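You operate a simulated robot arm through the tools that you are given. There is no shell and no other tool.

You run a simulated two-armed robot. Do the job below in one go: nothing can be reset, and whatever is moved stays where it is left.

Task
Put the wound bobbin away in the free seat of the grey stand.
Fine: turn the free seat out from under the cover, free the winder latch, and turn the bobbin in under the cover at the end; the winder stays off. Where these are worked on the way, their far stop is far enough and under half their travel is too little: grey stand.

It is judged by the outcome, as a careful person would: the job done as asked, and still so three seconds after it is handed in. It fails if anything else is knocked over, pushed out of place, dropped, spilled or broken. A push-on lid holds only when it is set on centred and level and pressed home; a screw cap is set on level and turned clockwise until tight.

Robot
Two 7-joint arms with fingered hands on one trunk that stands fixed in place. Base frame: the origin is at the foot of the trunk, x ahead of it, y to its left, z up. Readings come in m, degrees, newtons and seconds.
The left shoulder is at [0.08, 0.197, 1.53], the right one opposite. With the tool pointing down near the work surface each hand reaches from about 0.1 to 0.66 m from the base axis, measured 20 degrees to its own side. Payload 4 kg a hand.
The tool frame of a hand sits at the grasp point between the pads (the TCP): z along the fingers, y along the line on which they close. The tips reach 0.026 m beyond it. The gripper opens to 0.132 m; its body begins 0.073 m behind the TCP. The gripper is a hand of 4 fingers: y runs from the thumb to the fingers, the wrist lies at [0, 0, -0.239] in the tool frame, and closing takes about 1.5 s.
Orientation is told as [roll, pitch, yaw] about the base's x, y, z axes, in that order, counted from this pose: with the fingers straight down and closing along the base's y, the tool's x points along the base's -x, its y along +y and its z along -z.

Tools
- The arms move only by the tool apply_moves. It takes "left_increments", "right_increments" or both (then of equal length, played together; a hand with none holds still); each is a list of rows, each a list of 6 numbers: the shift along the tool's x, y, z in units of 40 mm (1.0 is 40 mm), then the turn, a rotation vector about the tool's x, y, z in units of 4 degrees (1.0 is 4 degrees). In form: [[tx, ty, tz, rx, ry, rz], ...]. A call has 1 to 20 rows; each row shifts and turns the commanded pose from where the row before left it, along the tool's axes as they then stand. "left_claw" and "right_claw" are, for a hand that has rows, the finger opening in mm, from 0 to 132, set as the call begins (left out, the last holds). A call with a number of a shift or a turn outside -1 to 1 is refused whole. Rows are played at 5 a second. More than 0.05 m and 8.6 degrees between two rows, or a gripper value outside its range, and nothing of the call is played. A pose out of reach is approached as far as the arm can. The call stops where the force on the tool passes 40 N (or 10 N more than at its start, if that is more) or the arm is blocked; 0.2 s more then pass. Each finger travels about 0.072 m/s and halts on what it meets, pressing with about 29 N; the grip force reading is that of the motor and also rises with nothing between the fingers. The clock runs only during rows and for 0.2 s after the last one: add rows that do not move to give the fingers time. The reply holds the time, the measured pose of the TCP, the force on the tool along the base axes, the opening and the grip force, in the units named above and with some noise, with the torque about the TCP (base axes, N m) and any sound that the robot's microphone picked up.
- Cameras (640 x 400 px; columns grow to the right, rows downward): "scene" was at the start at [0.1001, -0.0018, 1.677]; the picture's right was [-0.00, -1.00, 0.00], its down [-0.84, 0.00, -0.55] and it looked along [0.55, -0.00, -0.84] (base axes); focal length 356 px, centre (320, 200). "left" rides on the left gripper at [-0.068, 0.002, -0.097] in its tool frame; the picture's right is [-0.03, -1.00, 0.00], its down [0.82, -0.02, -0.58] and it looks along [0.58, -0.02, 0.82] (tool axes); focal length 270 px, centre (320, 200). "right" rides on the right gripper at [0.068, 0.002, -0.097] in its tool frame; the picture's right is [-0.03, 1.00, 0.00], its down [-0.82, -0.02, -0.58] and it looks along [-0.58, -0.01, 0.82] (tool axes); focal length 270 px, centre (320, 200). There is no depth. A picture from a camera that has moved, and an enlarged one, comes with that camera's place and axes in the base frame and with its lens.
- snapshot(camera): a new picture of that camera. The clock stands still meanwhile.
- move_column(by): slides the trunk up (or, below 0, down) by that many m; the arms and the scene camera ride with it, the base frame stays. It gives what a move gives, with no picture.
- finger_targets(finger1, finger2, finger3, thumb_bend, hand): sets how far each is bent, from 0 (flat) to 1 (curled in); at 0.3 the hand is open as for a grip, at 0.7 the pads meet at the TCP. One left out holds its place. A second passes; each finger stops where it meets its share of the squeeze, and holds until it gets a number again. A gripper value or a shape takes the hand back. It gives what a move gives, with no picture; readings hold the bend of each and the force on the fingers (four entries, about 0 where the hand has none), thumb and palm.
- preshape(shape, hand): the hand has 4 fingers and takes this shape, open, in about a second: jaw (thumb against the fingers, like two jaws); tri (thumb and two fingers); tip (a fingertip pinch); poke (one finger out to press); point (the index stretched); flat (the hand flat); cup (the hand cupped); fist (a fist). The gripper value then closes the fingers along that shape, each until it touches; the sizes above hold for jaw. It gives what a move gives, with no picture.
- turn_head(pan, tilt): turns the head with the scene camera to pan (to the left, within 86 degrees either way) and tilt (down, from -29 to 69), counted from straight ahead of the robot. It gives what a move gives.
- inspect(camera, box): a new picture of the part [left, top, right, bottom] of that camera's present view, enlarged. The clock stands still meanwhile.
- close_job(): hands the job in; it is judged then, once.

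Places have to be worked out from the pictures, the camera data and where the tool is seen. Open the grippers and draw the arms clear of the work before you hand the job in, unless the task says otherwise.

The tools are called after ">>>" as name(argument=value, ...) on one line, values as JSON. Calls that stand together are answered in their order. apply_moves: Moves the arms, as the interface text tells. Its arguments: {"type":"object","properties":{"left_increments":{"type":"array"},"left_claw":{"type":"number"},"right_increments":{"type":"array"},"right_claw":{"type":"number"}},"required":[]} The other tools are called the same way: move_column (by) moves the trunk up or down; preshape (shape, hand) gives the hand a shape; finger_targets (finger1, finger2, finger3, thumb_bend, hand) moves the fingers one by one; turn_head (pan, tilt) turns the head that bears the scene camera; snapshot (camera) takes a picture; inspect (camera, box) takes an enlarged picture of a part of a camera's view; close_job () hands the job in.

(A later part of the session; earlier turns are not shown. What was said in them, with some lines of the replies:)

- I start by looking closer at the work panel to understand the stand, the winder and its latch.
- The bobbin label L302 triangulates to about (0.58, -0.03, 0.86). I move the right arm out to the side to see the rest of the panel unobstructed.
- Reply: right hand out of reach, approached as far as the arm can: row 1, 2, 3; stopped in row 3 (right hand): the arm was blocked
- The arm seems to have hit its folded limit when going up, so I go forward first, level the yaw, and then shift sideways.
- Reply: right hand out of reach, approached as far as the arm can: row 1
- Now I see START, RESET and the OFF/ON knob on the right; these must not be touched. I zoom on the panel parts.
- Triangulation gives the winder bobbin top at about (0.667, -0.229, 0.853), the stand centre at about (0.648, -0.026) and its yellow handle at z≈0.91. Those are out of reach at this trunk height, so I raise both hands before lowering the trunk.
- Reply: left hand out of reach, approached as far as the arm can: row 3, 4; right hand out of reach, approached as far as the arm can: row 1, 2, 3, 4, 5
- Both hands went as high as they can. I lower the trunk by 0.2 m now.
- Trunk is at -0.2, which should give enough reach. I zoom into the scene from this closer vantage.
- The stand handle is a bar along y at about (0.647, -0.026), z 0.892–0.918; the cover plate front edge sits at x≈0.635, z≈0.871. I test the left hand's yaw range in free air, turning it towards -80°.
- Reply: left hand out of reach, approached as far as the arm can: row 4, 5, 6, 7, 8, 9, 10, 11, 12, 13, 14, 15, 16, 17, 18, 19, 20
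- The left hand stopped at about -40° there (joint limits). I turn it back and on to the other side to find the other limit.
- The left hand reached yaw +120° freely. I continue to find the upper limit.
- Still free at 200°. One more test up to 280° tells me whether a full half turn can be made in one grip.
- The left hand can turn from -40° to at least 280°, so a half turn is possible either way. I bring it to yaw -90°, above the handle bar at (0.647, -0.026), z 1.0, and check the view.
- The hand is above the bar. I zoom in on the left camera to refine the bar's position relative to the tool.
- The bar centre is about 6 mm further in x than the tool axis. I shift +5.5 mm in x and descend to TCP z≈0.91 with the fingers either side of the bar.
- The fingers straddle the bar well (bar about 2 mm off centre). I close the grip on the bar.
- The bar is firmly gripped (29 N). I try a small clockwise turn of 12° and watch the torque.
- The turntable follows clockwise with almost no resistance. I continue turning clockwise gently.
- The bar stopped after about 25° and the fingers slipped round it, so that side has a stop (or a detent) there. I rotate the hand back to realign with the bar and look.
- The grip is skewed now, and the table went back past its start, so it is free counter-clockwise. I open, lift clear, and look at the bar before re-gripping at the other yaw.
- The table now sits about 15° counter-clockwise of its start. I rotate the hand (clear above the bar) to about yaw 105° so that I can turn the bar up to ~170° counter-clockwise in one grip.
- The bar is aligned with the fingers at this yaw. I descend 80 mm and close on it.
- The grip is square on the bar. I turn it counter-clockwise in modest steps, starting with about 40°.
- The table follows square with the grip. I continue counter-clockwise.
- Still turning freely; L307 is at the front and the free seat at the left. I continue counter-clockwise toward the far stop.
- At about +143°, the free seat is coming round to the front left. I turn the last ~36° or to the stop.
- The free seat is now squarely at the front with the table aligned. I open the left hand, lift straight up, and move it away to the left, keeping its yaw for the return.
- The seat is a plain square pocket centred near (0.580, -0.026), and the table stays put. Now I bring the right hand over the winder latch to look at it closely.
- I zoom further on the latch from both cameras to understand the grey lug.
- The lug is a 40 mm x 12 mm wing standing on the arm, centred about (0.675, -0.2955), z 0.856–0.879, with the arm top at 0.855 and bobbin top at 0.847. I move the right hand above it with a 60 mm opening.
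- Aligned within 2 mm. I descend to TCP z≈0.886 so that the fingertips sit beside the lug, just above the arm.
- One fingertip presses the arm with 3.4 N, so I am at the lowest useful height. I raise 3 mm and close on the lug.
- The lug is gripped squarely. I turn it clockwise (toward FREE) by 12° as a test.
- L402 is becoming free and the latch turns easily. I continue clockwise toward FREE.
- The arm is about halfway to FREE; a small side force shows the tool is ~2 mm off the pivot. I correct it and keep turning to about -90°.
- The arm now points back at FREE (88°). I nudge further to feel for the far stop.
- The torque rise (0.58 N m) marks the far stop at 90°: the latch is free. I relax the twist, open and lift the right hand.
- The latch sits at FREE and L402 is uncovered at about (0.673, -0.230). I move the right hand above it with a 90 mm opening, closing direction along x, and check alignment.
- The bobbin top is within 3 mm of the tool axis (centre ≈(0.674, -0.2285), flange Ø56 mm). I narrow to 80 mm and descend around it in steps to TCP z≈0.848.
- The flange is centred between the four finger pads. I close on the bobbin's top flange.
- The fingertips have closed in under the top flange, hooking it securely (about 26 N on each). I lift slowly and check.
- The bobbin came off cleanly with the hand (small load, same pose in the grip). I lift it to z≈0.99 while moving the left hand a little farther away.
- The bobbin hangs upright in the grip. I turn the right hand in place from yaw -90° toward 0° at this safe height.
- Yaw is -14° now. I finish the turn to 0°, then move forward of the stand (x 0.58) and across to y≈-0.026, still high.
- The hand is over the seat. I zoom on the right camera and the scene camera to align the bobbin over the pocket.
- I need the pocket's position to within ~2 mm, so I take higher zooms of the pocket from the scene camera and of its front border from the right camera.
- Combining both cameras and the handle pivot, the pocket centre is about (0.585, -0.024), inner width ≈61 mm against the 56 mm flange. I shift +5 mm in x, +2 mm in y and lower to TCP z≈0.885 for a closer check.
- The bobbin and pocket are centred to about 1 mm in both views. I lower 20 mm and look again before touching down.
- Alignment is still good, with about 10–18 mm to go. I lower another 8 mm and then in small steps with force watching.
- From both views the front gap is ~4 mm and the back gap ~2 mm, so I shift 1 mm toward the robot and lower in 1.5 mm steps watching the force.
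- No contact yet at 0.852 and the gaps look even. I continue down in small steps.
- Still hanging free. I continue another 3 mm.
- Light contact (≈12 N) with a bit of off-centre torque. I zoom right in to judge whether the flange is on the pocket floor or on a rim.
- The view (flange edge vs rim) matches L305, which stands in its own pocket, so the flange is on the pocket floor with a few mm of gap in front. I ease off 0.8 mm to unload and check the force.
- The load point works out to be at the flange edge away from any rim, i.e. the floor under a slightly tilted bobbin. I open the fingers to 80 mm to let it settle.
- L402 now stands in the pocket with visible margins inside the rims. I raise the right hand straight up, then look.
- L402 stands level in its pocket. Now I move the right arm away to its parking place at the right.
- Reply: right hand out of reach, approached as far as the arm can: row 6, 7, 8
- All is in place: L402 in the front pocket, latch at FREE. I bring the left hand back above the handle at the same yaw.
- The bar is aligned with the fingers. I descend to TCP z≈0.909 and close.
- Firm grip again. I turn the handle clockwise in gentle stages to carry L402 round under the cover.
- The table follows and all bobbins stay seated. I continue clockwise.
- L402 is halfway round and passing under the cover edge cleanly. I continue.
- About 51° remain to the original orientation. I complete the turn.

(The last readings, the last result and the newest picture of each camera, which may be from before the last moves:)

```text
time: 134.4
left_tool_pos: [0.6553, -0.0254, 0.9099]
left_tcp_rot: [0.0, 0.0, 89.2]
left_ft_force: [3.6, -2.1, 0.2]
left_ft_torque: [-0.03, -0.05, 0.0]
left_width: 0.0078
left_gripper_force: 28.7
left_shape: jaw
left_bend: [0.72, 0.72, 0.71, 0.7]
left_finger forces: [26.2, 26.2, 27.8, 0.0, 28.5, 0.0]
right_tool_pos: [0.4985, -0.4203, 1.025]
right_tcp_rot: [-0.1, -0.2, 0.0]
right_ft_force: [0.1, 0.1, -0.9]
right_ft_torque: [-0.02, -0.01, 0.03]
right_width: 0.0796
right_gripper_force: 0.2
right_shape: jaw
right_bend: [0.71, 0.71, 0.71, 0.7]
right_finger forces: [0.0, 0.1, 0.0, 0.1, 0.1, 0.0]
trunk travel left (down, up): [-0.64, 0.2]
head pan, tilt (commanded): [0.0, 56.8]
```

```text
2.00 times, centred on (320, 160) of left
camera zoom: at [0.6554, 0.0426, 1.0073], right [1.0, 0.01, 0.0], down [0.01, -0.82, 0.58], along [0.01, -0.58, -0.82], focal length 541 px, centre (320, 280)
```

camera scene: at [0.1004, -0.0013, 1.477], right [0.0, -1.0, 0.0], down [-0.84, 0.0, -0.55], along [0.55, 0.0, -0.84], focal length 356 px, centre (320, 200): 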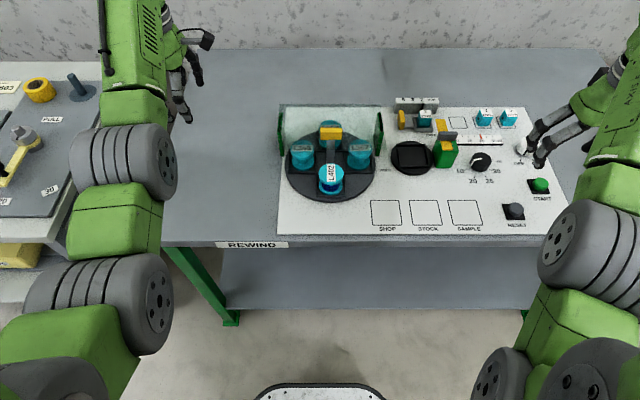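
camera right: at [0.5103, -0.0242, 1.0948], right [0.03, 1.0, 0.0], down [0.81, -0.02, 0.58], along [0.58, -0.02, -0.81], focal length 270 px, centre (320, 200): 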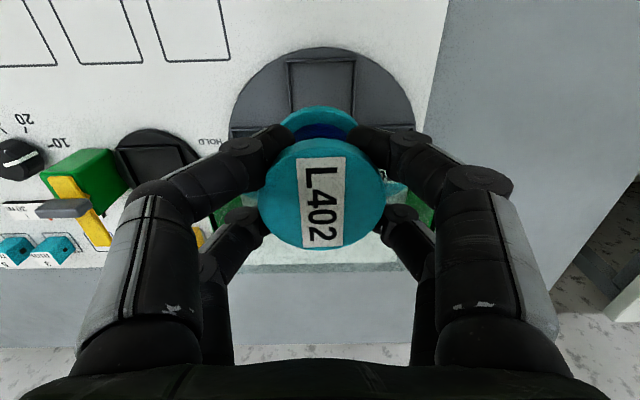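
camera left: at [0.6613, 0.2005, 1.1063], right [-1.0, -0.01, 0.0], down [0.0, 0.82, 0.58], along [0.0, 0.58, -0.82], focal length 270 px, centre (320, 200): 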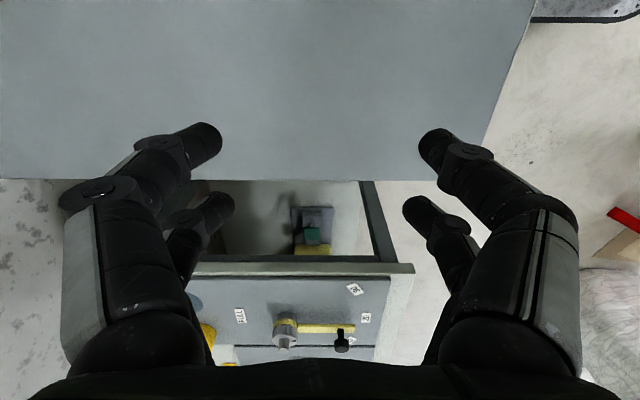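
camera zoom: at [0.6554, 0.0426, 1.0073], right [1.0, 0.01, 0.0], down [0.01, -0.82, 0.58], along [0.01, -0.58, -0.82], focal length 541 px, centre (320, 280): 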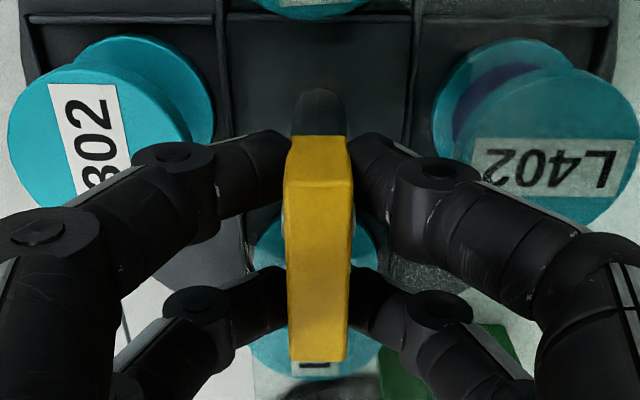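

The stand is back in its starting orientation with L402 at the back under the cover and L302 at the front. I open, lift straight up, and draw the left hand away.

>>> apply_moves(left_increments=[[0, 0, 0, 0, 0, 0], [0, 0, 0, 0, 0, 0], [0, 0, 0, 0, 0, 0], [0, 0, 0, 0, 0, 0], [0, 0, 0, 0, 0, 0], [0, 0, 0, 0, 0, 0], [0, 0, -0.4, 0, 0, 0], [0, 0, -0.7, 0, 0, 0], [0, 0, -0.7, 0, 0, 0], [0, 0, -0.7, 0, 0, 0], [-0.8, 0, 0, 0, 0, 0], [-0.9, 0, 0, 0, 0, 0], [-0.9, 0, 0, 0, 0, 0], [-0.9, 0, 0, 0, 0, 0], [-0.9, 0, 0, 0, 0, 0], [-0.9, 0, 0, 0, 0, 0], [-0.9, 0, 0, 0, 0, 0], [0, 0, 0, 0, 0, 0]], left_claw=90)

>>> snapshot(camera="scene")

>>> inspect(camera="scene", box=[270, 90, 400, 210])

>>> inspect(camera="scene", box=[380, 80, 580, 240])

```text
time: 138.2
left_tool_pos: [0.6576, 0.2223, 1.0126]
left_tcp_rot: [-0.1, 0.1, 89.2]
left_ft_force: [0.1, -0.8, 0.5]
left_ft_torque: [0.02, -0.01, -0.01]
left_width: 0.0899
left_gripper_force: 0.0
left_shape: jaw
left_bend: [0.69, 0.69, 0.69, 0.6]
left_finger forces: [0.1, 0.0, 0.0, 0.0, 0.0, 0.0]
right_tool_pos: [0.4993, -0.4201, 1.0254]
right_tcp_rot: [0.0, -0.2, -0.2]
right_ft_force: [-1.0, -0.2, 1.1]
right_ft_torque: [0.03, 0.0, -0.01]
right_width: 0.0796
right_gripper_force: 0.1
right_shape: jaw
right_bend: [0.71, 0.71, 0.71, 0.7]
right_finger forces: [0.0, 0.1, 0.1, 0.0, 0.0, 0.0]
trunk travel left (down, up): [-0.64, 0.2]
head pan, tilt (commanded): [0.0, 56.8]
```

```text
taken
camera scene: at [0.1002, -0.0023, 1.477], right [0.0, -1.0, 0.0], down [-0.84, 0.0, -0.55], along [0.55, 0.0, -0.84], focal length 356 px, centre (320, 200)
```

scene: 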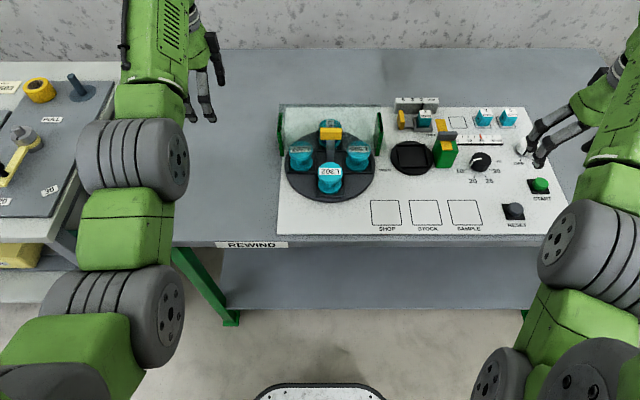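

```text
3.33 times, centred on (335, 150) of scene
camera zoom: at [0.1002, -0.0023, 1.477], right [0.0, -1.0, 0.0], down [-0.84, 0.0, -0.55], along [0.55, 0.0, -0.84], focal length 1185 px, centre (270, 367)
```

zoom: 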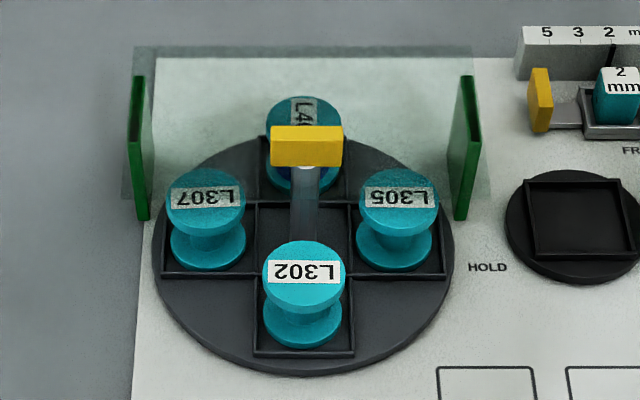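

```text
2.50 times, centred on (480, 160) of scene
camera zoom: at [0.1002, -0.0023, 1.477], right [0.0, -1.0, 0.0], down [-0.84, 0.0, -0.55], along [0.55, 0.0, -0.84], focal length 889 px, centre (-80, 300)
```

zoom: 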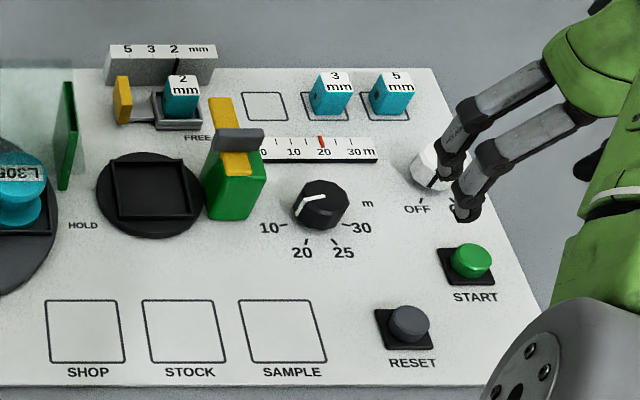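

L402 sits at the back under the cover, all other bobbins are seated, the latch is at FREE, and nothing else moved. I draw both arms further clear and open the hands fully.

>>> apply_moves(right_increments=[[0, -0.8, 0, 0, 0, 0], [0, -0.8, 0, 0, 0, 0], [0, -0.8, 0, 0, 0, 0], [0, -0.8, 0, 0, 0, 0], [0, 0, 0, 0, 0, 0], [0, 0, 0, 0, 0, 0]], left_increments=[[-0.6, 0, 0, 0, 0, 0], [-0.6, 0, 0, 0, 0, 0], [-0.3, 0, 0, 0, 0, 0], [0, 0, 0, 0, 0, 0], [0, 0, 0, 0, 0, 0], [0, 0, 0, 0, 0, 0]], right_claw=132, left_claw=132)

>>> snapshot(camera="scene")

>>> inspect(camera="scene", box=[380, 80, 580, 240])

>>> inspect(camera="scene", box=[305, 100, 365, 150])

```text
time: 139.6
left_tool_pos: [0.6586, 0.2841, 1.0106]
left_tcp_rot: [-0.2, 0.1, 89.2]
left_ft_force: [0.1, 0.4, 1.0]
left_ft_torque: [-0.01, 0.02, 0.03]
left_width: 0.1318
left_gripper_force: 0.0
left_shape: jaw
left_bend: [0.3, 0.3, 0.3, 0.3]
left_finger forces: [0.0, 0.0, 0.0, 0.0, 0.0, 0.1]
right_tool_pos: [0.4987, -0.5459, 1.0244]
right_tcp_rot: [-0.1, -0.4, 0.0]
right_ft_force: [0.0, -0.5, 0.2]
right_ft_torque: [0.01, -0.05, -0.02]
right_width: 0.132
right_gripper_force: 0.1
right_shape: jaw
right_bend: [0.3, 0.3, 0.3, 0.3]
right_finger forces: [0.1, 0.1, 0.0, 0.0, 0.1, 0.0]
trunk travel left (down, up): [-0.64, 0.2]
head pan, tilt (commanded): [0.0, 56.8]
```

```text
taken
camera scene: at [0.1, -0.0013, 1.477], right [0.0, -1.0, 0.0], down [-0.84, 0.0, -0.55], along [0.55, 0.0, -0.84], focal length 356 px, centre (320, 200)
```

scene: 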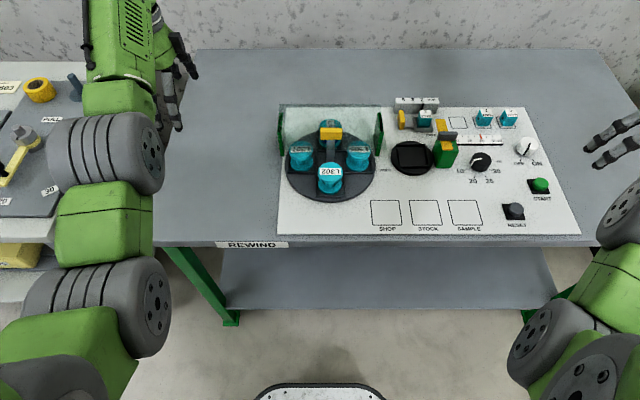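

```text
2.50 times, centred on (480, 160) of scene
camera zoom: at [0.1, -0.0013, 1.477], right [0.0, -1.0, 0.0], down [-0.84, 0.0, -0.55], along [0.55, 0.0, -0.84], focal length 889 px, centre (-80, 300)
```

zoom: 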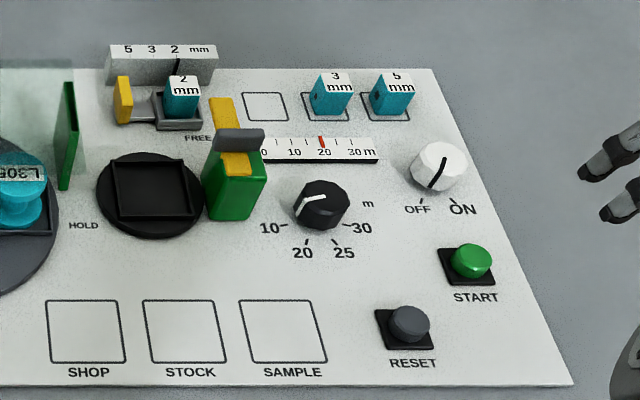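

```text
8.00 times, centred on (335, 125) of scene
camera zoom: at [0.1, -0.0013, 1.477], right [0.0, -1.0, 0.0], down [-0.84, 0.0, -0.55], along [0.55, 0.0, -0.84], focal length 2844 px, centre (200, 800)
```

zoom: 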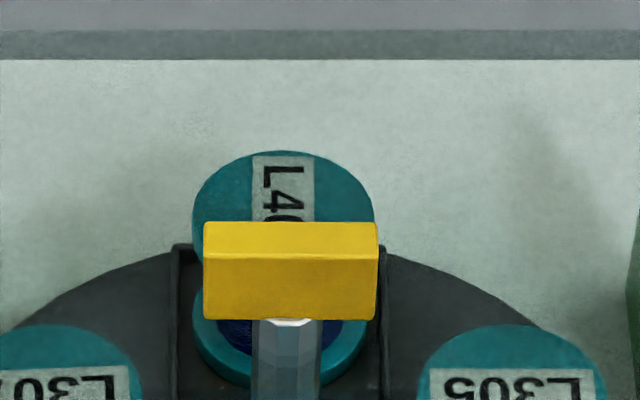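

The final check shows L402 level in its pocket under the cover, the other bobbins seated, the latch at FREE, the knob still on OFF, and both hands open and clear. I hand the job in.

>>> close_job()

```text
The job is handed in.
```

The wound bobbin, L402, is now in the formerly free seat of the grey stand and turned in under the cover. I've handed the job in; no verdict has come back yet.

- **Stand:** I first turned it the wrong way; it stopped after about 22°. I then turned it counter-clockwise until the free seat was at the front. With the bobbin in, I turned it back to its starting position, so L402 is at the back under the cover and L302 is at the front again.
- **Latch:** it is turned 90° to its far stop and points at FREE. I left it there.
- **Bobbin:** L402 looks level in its seat. I gripped it under the top flange, so the fingertips may have touched the thread.
- **Winder:** the knob still points to OFF, and I did not touch START, RESET or the dial.
- **Everything else:** the other three bobbins are still seated, and the last pictures show nothing else moved. Both hands are open and clear of the work.
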